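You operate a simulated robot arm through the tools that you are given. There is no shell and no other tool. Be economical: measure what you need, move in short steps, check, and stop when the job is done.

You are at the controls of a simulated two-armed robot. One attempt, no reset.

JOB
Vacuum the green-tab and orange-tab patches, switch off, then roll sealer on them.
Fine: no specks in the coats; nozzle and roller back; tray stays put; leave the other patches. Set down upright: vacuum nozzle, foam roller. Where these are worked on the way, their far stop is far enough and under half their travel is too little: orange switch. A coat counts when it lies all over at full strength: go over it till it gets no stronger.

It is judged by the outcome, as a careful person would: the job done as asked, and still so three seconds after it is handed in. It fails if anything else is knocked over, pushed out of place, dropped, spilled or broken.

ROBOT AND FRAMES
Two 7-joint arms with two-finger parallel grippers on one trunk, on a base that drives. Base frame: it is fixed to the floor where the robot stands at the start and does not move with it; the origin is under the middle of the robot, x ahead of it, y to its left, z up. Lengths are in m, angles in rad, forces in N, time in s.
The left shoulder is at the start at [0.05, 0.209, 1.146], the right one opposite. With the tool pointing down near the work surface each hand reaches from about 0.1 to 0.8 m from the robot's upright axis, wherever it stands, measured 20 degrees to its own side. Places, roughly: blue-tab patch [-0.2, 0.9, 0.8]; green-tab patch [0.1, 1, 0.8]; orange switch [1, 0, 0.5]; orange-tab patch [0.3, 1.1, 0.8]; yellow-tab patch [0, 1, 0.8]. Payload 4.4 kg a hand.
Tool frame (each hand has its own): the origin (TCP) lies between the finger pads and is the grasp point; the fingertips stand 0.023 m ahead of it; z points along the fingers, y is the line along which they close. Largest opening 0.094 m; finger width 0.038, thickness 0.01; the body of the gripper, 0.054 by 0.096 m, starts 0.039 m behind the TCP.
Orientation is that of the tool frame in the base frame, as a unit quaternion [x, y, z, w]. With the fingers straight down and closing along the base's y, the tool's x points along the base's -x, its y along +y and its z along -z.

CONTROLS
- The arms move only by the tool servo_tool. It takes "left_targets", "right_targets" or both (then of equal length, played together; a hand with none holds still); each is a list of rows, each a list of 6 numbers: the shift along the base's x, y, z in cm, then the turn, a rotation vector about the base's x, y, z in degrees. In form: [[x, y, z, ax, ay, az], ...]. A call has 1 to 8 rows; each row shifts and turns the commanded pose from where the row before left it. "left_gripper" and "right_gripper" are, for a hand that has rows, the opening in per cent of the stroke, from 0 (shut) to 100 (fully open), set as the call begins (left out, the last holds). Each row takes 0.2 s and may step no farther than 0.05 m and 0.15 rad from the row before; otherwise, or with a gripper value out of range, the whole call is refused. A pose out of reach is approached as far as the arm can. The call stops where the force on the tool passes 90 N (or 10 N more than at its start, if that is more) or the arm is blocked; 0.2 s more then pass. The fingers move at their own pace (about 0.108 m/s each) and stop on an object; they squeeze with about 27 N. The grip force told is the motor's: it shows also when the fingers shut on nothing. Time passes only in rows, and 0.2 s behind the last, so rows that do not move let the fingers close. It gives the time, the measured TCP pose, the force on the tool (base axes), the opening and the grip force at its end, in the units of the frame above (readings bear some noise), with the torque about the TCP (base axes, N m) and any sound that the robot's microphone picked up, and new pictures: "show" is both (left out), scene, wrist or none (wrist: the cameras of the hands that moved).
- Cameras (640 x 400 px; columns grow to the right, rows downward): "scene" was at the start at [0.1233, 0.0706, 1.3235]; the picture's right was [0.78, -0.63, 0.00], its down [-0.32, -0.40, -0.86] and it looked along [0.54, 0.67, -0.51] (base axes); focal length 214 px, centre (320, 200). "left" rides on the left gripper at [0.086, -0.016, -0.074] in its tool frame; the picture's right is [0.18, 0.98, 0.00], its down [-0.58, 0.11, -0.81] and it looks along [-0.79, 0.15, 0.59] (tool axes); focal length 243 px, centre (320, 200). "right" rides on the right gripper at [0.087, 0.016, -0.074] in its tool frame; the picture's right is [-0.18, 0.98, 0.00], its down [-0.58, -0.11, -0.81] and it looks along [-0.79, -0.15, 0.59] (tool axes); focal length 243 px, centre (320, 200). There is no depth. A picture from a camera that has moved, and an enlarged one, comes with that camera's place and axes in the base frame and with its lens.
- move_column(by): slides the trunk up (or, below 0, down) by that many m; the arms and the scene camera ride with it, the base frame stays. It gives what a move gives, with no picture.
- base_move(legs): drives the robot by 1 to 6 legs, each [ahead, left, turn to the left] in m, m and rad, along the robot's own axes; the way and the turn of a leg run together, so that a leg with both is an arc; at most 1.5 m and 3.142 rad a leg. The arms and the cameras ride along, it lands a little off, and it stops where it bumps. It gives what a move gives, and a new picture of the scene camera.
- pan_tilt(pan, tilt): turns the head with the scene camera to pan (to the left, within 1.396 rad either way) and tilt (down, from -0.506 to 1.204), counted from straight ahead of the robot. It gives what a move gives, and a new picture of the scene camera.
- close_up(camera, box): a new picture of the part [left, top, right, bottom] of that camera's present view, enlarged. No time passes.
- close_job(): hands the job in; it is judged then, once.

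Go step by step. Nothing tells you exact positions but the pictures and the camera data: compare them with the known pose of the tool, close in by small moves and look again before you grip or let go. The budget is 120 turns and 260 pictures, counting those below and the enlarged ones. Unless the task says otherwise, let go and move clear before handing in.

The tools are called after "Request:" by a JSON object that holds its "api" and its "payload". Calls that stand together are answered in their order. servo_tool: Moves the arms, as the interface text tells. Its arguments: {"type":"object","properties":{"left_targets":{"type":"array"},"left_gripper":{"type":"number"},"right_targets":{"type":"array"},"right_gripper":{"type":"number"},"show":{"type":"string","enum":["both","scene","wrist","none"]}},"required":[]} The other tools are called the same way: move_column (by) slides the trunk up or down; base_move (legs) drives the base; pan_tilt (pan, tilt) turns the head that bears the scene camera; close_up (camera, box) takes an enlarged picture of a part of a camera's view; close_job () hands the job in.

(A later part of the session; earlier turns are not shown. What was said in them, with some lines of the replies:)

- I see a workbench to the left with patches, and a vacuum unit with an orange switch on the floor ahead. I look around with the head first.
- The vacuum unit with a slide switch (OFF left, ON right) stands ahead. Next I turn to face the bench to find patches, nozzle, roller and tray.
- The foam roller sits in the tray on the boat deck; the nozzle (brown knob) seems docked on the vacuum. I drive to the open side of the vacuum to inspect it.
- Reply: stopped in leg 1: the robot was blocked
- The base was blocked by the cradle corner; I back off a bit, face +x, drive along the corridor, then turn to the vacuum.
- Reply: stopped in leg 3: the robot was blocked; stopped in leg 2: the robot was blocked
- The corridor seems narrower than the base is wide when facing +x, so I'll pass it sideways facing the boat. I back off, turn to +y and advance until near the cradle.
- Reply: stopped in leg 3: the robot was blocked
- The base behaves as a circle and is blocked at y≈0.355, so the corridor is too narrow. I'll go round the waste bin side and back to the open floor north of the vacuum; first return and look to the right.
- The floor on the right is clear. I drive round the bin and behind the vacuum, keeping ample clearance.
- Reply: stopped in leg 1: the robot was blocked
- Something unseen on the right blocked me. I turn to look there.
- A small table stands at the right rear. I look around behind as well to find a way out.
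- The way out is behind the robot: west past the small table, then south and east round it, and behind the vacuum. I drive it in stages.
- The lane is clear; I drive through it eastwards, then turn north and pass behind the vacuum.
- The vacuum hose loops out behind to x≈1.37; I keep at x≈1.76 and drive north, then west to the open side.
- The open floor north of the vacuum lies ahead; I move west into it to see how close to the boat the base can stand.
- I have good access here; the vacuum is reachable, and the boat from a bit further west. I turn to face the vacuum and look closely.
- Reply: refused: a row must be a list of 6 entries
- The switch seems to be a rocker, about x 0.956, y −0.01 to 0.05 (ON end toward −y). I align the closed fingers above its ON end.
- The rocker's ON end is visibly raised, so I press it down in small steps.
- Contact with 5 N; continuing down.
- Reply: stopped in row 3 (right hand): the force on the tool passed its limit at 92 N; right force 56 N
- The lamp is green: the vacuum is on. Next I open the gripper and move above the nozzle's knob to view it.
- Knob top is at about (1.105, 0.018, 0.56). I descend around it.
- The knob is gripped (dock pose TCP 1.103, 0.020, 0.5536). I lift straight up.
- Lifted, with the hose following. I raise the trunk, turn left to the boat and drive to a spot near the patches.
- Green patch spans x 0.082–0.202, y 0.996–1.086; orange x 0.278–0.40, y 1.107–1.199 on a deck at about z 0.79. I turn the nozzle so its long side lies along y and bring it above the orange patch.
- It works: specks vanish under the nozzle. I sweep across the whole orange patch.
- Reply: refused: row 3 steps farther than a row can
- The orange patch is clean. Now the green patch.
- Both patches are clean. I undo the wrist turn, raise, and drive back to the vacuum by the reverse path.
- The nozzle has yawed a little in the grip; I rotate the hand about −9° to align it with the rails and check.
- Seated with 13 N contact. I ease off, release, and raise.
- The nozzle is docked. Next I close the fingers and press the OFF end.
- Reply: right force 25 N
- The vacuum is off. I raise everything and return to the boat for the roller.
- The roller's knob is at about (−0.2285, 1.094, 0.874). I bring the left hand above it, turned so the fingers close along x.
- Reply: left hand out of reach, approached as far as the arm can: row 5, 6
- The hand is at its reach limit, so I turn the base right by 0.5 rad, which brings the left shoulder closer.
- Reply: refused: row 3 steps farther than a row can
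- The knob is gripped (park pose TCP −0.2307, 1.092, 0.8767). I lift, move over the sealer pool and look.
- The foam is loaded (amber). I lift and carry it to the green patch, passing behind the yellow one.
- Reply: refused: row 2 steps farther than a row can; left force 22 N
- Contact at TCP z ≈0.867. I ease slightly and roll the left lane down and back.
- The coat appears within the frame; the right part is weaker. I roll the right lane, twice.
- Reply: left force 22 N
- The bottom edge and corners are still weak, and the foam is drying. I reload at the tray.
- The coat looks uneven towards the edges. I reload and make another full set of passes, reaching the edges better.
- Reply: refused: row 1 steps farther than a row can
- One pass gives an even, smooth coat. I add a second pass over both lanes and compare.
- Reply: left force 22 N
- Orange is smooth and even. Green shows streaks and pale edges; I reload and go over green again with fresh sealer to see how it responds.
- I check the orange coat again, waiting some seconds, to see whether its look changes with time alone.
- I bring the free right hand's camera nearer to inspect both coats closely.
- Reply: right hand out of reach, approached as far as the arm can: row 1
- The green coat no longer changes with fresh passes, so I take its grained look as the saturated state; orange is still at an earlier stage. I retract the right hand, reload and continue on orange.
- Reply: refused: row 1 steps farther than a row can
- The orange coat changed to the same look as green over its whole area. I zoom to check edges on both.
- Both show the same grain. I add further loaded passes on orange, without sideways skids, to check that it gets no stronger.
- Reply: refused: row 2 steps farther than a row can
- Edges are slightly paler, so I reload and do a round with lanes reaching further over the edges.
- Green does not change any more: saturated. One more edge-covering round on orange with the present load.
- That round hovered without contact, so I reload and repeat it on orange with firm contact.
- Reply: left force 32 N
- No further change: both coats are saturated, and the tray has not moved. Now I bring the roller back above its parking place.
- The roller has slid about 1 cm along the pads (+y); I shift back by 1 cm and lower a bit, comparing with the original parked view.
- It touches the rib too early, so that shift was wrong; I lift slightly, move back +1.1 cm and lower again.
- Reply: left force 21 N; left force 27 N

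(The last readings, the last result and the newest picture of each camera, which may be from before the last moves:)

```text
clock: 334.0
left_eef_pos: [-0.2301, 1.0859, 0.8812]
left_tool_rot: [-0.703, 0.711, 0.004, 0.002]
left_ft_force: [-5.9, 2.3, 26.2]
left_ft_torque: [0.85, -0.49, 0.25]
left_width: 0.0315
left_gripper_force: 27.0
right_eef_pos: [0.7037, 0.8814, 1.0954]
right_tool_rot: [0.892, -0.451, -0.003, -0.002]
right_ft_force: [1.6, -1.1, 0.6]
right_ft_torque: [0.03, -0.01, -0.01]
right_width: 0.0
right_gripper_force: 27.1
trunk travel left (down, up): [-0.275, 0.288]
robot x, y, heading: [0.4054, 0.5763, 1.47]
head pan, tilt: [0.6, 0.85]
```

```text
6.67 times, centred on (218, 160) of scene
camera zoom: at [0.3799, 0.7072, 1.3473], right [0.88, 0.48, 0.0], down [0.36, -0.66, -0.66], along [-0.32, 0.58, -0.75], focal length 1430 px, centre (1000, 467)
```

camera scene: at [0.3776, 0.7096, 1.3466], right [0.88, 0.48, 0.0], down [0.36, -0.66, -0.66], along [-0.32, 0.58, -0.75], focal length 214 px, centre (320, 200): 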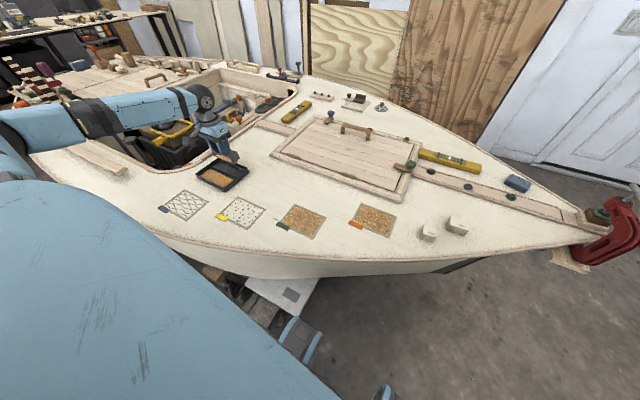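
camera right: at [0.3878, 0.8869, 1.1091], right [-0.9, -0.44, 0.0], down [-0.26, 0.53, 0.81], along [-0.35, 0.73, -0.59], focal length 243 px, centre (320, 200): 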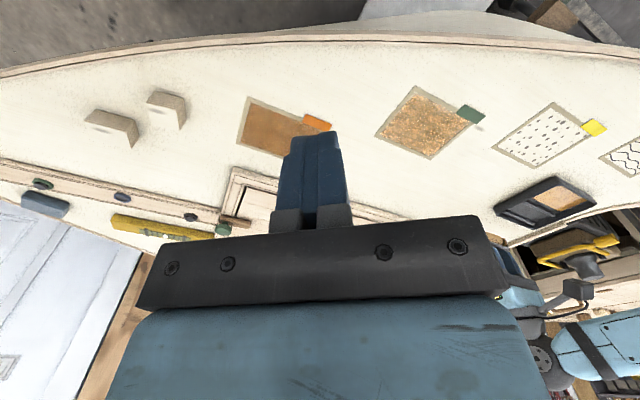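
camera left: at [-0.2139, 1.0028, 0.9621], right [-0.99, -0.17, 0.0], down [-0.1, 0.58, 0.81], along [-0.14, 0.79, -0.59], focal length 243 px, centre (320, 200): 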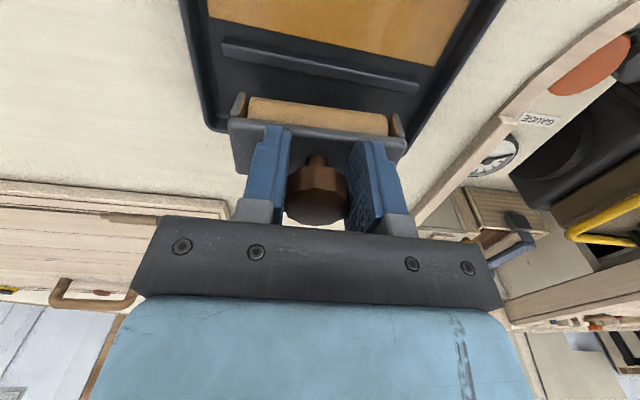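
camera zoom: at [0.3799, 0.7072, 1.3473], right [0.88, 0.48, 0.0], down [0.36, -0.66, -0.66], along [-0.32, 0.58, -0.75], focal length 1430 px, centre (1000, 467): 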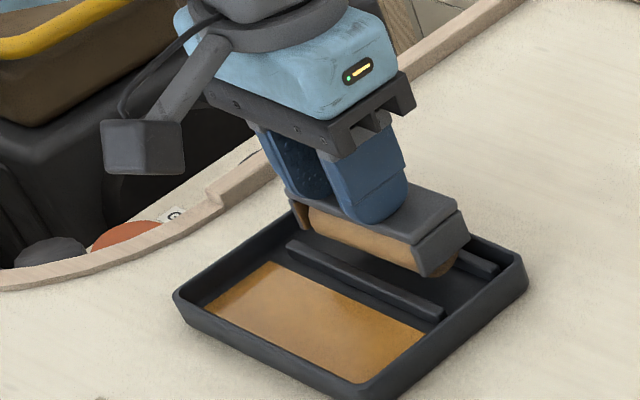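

Request:
{"api": "servo_tool", "payload": {"left_targets": [[0, 0, 1.2, 0, 0, 0], [0, 0, 1.5, 0, 0, 0], [0, 0, 0, 0, 0, 0]], "show": "wrist"}}

Request:
{"api": "close_up", "payload": {"camera": "scene", "box": [194, 140, 258, 180]}}

```text
clock: 334.8
left_eef_pos: [-0.23, 1.0872, 0.9026]
left_tool_rot: [-0.703, 0.711, 0.0, 0.0]
left_ft_force: [0.8, 1.3, -1.6]
left_ft_torque: [-0.01, 0.01, -0.04]
left_width: 0.0314
left_gripper_force: 26.8
right_eef_pos: [0.7028, 0.883, 1.0952]
right_tool_rot: [0.893, -0.45, 0.0, -0.002]
right_ft_force: [-0.4, -0.5, 0.1]
right_ft_torque: [-0.01, -0.02, 0.0]
right_width: 0.0
right_gripper_force: 27.0
trunk travel left (down, up): [-0.275, 0.288]
robot x, y, heading: [0.4065, 0.5724, 1.473]
head pan, tilt: [0.6, 0.85]
camera left: at [-0.2155, 0.9995, 0.9767], right [-0.99, -0.17, 0.0], down [-0.1, 0.58, 0.81], along [-0.14, 0.79, -0.59], focal length 243 px, centre (320, 200)
```

left: 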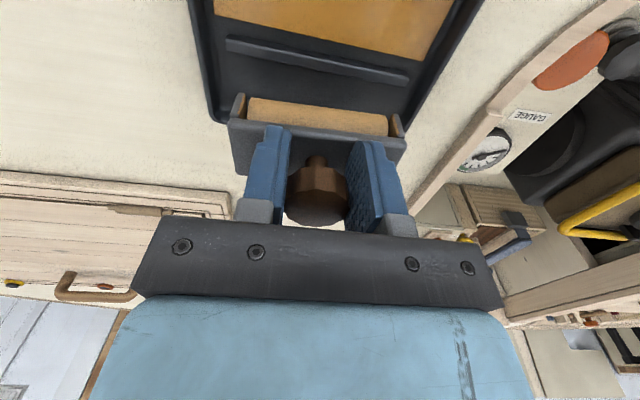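

```text
10.00 times, centred on (226, 160) of scene
camera zoom: at [0.377, 0.7099, 1.3465], right [0.88, 0.48, 0.0], down [0.36, -0.66, -0.66], along [-0.32, 0.58, -0.75], focal length 2145 px, centre (1260, 600)
```

zoom: 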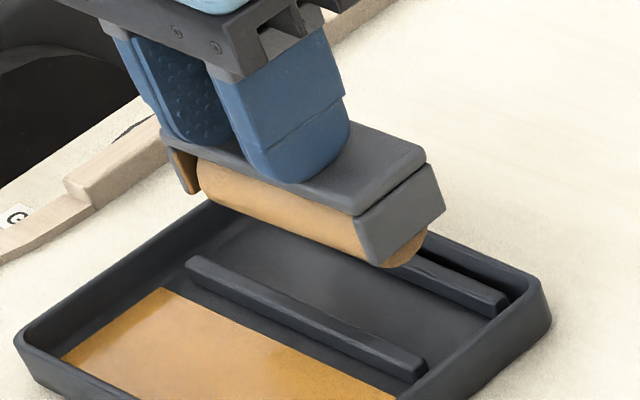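

The roller has pitched about 9° about x in the grip. I tilt the hand back by that amount so it stands upright, then look.

Request:
{"api": "servo_tool", "payload": {"left_targets": [[0, 0.3, 0, -4.5, 0, 0], [0, 0, 0, -4.5, 0, 0], [0, 0, 0, 0, 0, 0]], "show": "none"}}

Request:
{"api": "close_up", "payload": {"camera": "scene", "box": [194, 140, 258, 180]}}

```text
clock: 335.6
left_eef_pos: [-0.23, 1.0888, 0.9026]
left_tool_rot: [-0.7, 0.709, -0.057, -0.056]
left_ft_force: [0.6, -0.4, -1.8]
left_ft_torque: [0.01, -0.04, 0.03]
left_width: 0.0314
left_gripper_force: 26.9
right_eef_pos: [0.7016, 0.8834, 1.095]
right_tool_rot: [0.892, -0.452, 0.0, -0.001]
right_ft_force: [0.1, -0.4, -0.1]
right_ft_torque: [0.01, 0.0, -0.04]
right_width: 0.0
right_gripper_force: 26.9
trunk travel left (down, up): [-0.275, 0.288]
robot x, y, heading: [0.406, 0.5695, 1.472]
head pan, tilt: [0.6, 0.85]
```

```text
10.00 times, centred on (226, 160) of scene
camera zoom: at [0.3778, 0.7094, 1.3467], right [0.88, 0.48, 0.0], down [0.36, -0.66, -0.66], along [-0.32, 0.58, -0.75], focal length 2145 px, centre (1260, 600)
```

zoom: 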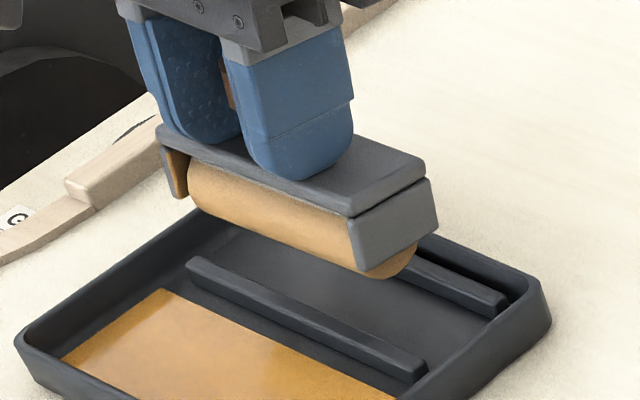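

Request:
{"api": "servo_tool", "payload": {"left_targets": [[0, 0.2, 0, 5, 0, 0], [0, 0, -0.8, 0, 0, 0], [0, 0, 0, 0, 0, 0]], "show": "none"}}

Request:
{"api": "close_up", "payload": {"camera": "scene", "box": [194, 140, 258, 180]}}

```text
clock: 336.4
left_eef_pos: [-0.2301, 1.092, 0.8944]
left_tool_rot: [-0.702, 0.711, -0.024, -0.025]
left_ft_force: [-0.2, -0.5, -2.3]
left_ft_torque: [0.01, 0.02, 0.02]
left_width: 0.0315
left_gripper_force: 26.6
right_eef_pos: [0.7036, 0.8818, 1.0946]
right_tool_rot: [0.893, -0.451, -0.001, -0.002]
right_ft_force: [-0.3, -0.2, -0.1]
right_ft_torque: [-0.01, 0.0, 0.0]
right_width: 0.0
right_gripper_force: 27.1
trunk travel left (down, up): [-0.275, 0.288]
robot x, y, heading: [0.4054, 0.5716, 1.472]
head pan, tilt: [0.6, 0.85]
```

```text
10.00 times, centred on (226, 160) of scene
camera zoom: at [0.3779, 0.7092, 1.3467], right [0.88, 0.48, 0.0], down [0.36, -0.66, -0.66], along [-0.32, 0.58, -0.75], focal length 2145 px, centre (1260, 600)
```

zoom: 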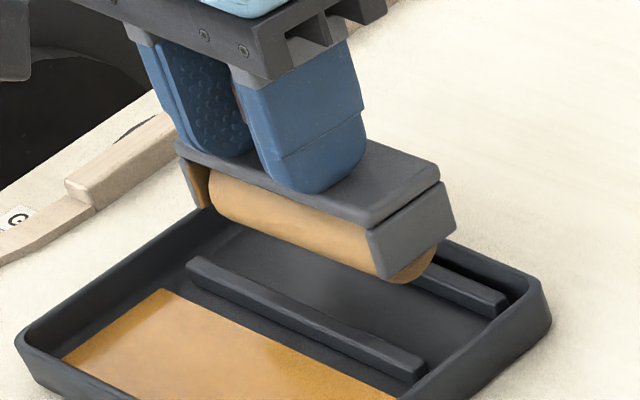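

Request:
{"api": "servo_tool", "payload": {"left_targets": [[0, -0.3, -1, 0, 0, 0], [0, 0, -0.5, 0, 0, 0], [0, 0, -0.3, 0, 0, 0], [0, 0, 0, 0, 0, 0]], "show": "none"}}

Request:
{"api": "close_up", "payload": {"camera": "scene", "box": [194, 140, 258, 180]}}

```text
clock: 337.4
left_eef_pos: [-0.2296, 1.0887, 0.8769]
left_tool_rot: [-0.702, 0.711, -0.024, -0.025]
left_ft_force: [-0.2, 0.4, -1.8]
left_ft_torque: [0.01, 0.0, 0.03]
left_width: 0.0308
left_gripper_force: 27.1
right_eef_pos: [0.7026, 0.8829, 1.0952]
right_tool_rot: [0.893, -0.451, -0.001, 0.0]
right_ft_force: [0.2, -0.1, 1.5]
right_ft_torque: [0.03, 0.03, 0.0]
right_width: 0.0
right_gripper_force: 27.3
trunk travel left (down, up): [-0.275, 0.288]
robot x, y, heading: [0.4076, 0.5746, 1.476]
head pan, tilt: [0.6, 0.85]
```

```text
10.00 times, centred on (226, 160) of scene
camera zoom: at [0.3777, 0.7095, 1.3466], right [0.88, 0.48, 0.0], down [0.36, -0.66, -0.66], along [-0.32, 0.58, -0.75], focal length 2145 px, centre (1260, 600)
```

zoom: 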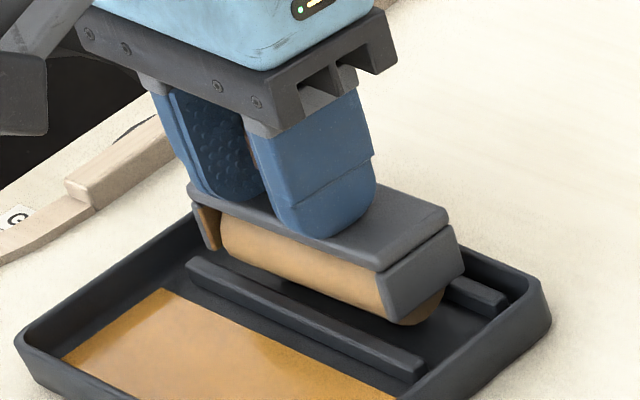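

Request:
{"api": "servo_tool", "payload": {"left_targets": [[0, 0, -0.3, 0, 0, 0], [0, 0, -0.2, 0, 0, 0], [0, 0, 0, 0, 0, 0]], "show": "none"}}

Request:
{"api": "close_up", "payload": {"camera": "scene", "box": [194, 140, 258, 180]}}

```text
clock: 338.2
left_eef_pos: [-0.23, 1.09, 0.8724]
left_tool_rot: [-0.703, 0.711, -0.025, -0.025]
left_ft_force: [-0.6, -0.1, -1.7]
left_ft_torque: [0.01, -0.08, 0.01]
left_width: 0.0312
left_gripper_force: 26.8
right_eef_pos: [0.703, 0.8841, 1.0942]
right_tool_rot: [0.893, -0.451, 0.0, -0.001]
right_ft_force: [-0.4, 0.0, 0.8]
right_ft_torque: [-0.02, 0.02, -0.04]
right_width: 0.0
right_gripper_force: 27.3
trunk travel left (down, up): [-0.275, 0.288]
robot x, y, heading: [0.4061, 0.5729, 1.473]
head pan, tilt: [0.6, 0.85]
```

```text
10.00 times, centred on (226, 160) of scene
camera zoom: at [0.3777, 0.7094, 1.3467], right [0.88, 0.48, 0.0], down [0.36, -0.66, -0.66], along [-0.32, 0.58, -0.75], focal length 2145 px, centre (1260, 600)
```

zoom: 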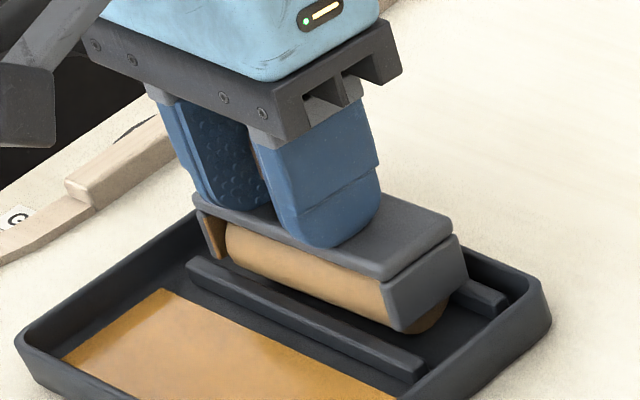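

Request:
{"api": "servo_tool", "payload": {"left_targets": [[0, 0, -0.15, 0, 0, 0], [0, 0, -0.15, 0, 0, 0], [0, 0, 0, 0, 0, 0]], "show": "none"}}

```text
clock: 339.0
left_eef_pos: [-0.23, 1.0892, 0.8717]
left_tool_rot: [-0.702, 0.711, -0.023, -0.025]
left_ft_force: [-1.9, 2.5, 16.8]
left_ft_torque: [0.49, -0.25, 0.06]
left_width: 0.0313
left_gripper_force: 27.0
right_eef_pos: [0.7052, 0.8831, 1.094]
right_tool_rot: [0.893, -0.45, -0.001, -0.001]
right_ft_force: [-0.8, -0.5, 0.1]
right_ft_torque: [-0.01, 0.0, -0.04]
right_width: 0.0
right_gripper_force: 27.0
trunk travel left (down, up): [-0.275, 0.288]
robot x, y, heading: [0.4101, 0.5735, 1.467]
head pan, tilt: [0.6, 0.85]
```

Contact at the expected height. I ease off and open, then rise.

Request:
{"api": "servo_tool", "payload": {"left_targets": [[0, 0, 0.25, 0, 0, 0], [0, 0, 0, 0, 0, 0]], "show": "none"}}

Request:
{"api": "servo_tool", "payload": {"left_targets": [[0, 0, 0, 0, 0, 0], [0, 0, 0, 0, 0, 0], [0, 0, 0, 0, 0, 0]], "left_gripper": 100, "show": "none"}}

Request:
{"api": "close_up", "payload": {"camera": "scene", "box": [170, 130, 266, 190]}}

```text
clock: 339.6
left_eef_pos: [-0.2311, 1.0883, 0.8722]
left_tool_rot: [-0.702, 0.711, -0.025, -0.024]
left_ft_force: [-2.9, 4.5, 10.8]
left_ft_torque: [0.49, -0.1, 0.17]
left_width: 0.0314
left_gripper_force: 27.1
right_eef_pos: [0.7028, 0.8822, 1.0945]
right_tool_rot: [0.892, -0.451, -0.001, -0.003]
right_ft_force: [-0.3, -0.1, -0.4]
right_ft_torque: [-0.01, -0.04, 0.02]
right_width: 0.0001
right_gripper_force: 26.6
trunk travel left (down, up): [-0.275, 0.288]
robot x, y, heading: [0.4116, 0.5733, 1.472]
head pan, tilt: [0.6, 0.85]
```

```text
clock: 340.4
left_eef_pos: [-0.2301, 1.0891, 0.8719]
left_tool_rot: [-0.703, 0.711, -0.024, -0.025]
left_ft_force: [-1.9, -1.9, 8.0]
left_ft_torque: [0.08, -0.37, -0.05]
left_width: 0.0933
left_gripper_force: 0.1
right_eef_pos: [0.7033, 0.8824, 1.0945]
right_tool_rot: [0.893, -0.451, -0.001, -0.001]
right_ft_force: [-0.2, 0.5, 0.0]
right_ft_torque: [0.01, 0.01, 0.01]
right_width: 0.0
right_gripper_force: 26.3
trunk travel left (down, up): [-0.275, 0.288]
robot x, y, heading: [0.407, 0.5772, 1.475]
head pan, tilt: [0.6, 0.85]
```

```text
6.67 times, centred on (218, 160) of scene
camera zoom: at [0.3785, 0.7085, 1.3468], right [0.88, 0.48, 0.0], down [0.36, -0.66, -0.66], along [-0.32, 0.58, -0.75], focal length 1430 px, centre (1000, 467)
5 turns are left
```

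zoom: 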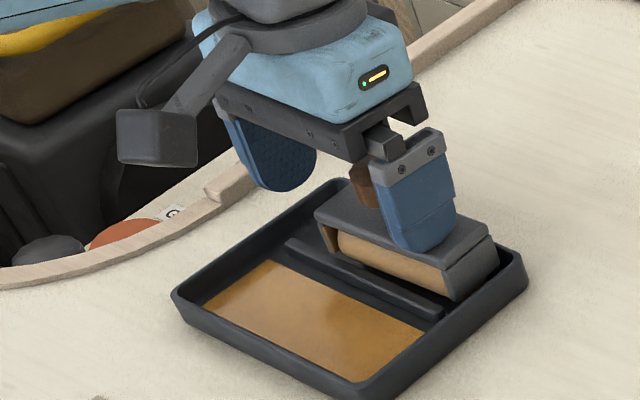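

The roller sits upright in the tray. I rise straight up clear of it and check.

Request:
{"api": "servo_tool", "payload": {"left_targets": [[0, 0, 1, 0, 0, 0], [0, 0, 2, 0, 0, 0], [0, 0, 4, 0, 0, 0], [0, 0, 4, 0, 0, 0], [0, 0, 4, 0, 0, 0], [0, -4, 2, 0, 0, 0], [0, -4, 0, 0, 0, 0]], "show": "scene"}}

```text
clock: 342.0
left_eef_pos: [-0.2287, 1.0081, 1.0414]
left_tool_rot: [-0.703, 0.711, -0.025, -0.024]
left_ft_force: [-0.3, 0.1, -0.5]
left_ft_torque: [0.01, -0.01, 0.01]
left_width: 0.094
left_gripper_force: 0.1
right_eef_pos: [0.7021, 0.8826, 1.0953]
right_tool_rot: [0.892, -0.452, 0.0, -0.002]
right_ft_force: [-0.3, -0.1, -0.1]
right_ft_torque: [0.02, 0.01, -0.01]
right_width: 0.0
right_gripper_force: 26.8
trunk travel left (down, up): [-0.275, 0.288]
robot x, y, heading: [0.4102, 0.5725, 1.471]
head pan, tilt: [0.6, 0.85]
camera scene: at [0.3775, 0.7086, 1.3467], right [0.88, 0.48, 0.0], down [0.36, -0.66, -0.66], along [-0.32, 0.58, -0.75], focal length 214 px, centre (320, 200)
4 turns are left
```

scene: 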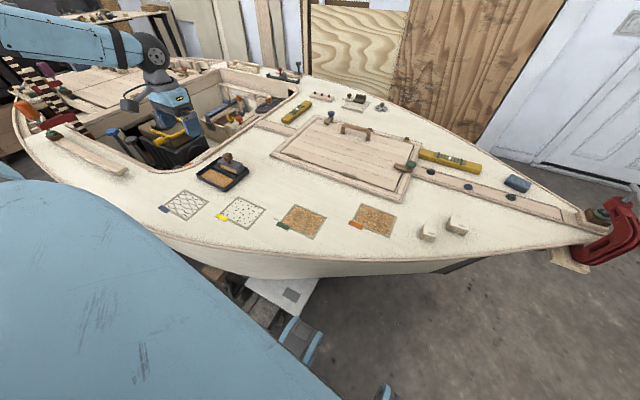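

Request:
{"api": "close_up", "payload": {"camera": "scene", "box": [170, 130, 266, 190]}}

```text
6.67 times, centred on (218, 160) of scene
camera zoom: at [0.3775, 0.7086, 1.3467], right [0.88, 0.48, 0.0], down [0.36, -0.66, -0.66], along [-0.32, 0.58, -0.75], focal length 1430 px, centre (1000, 467)
3 turns are left
```

zoom: 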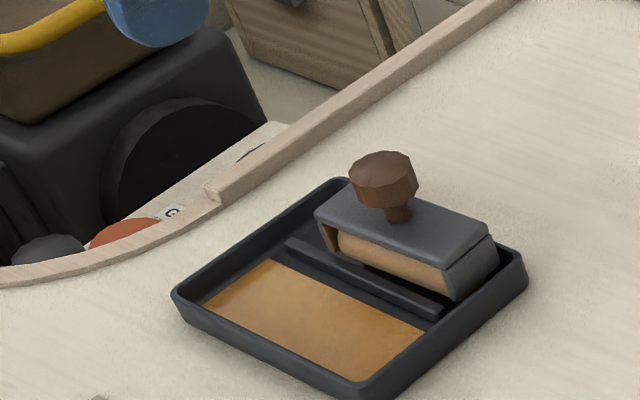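

The roller stands upright in the tray, and the tray has not moved. The nozzle is docked, the vacuum is off, and both coats stopped changing under fresh passes, so I hand in.

Request:
{"api": "close_job", "payload": {}}

```text
The job is handed in.
```

I vacuumed the green-tab and orange-tab patches until no specks showed, switched the vacuum off, and rolled sealer on both until more passes made no visible difference. The nozzle is back on the vacuum, and the roller stands upright in its tray, which has not moved.

Both coats show a streaky, grain-like pattern and look slightly paler at the edges. I took that as the sealer at full strength, but I could not confirm it.
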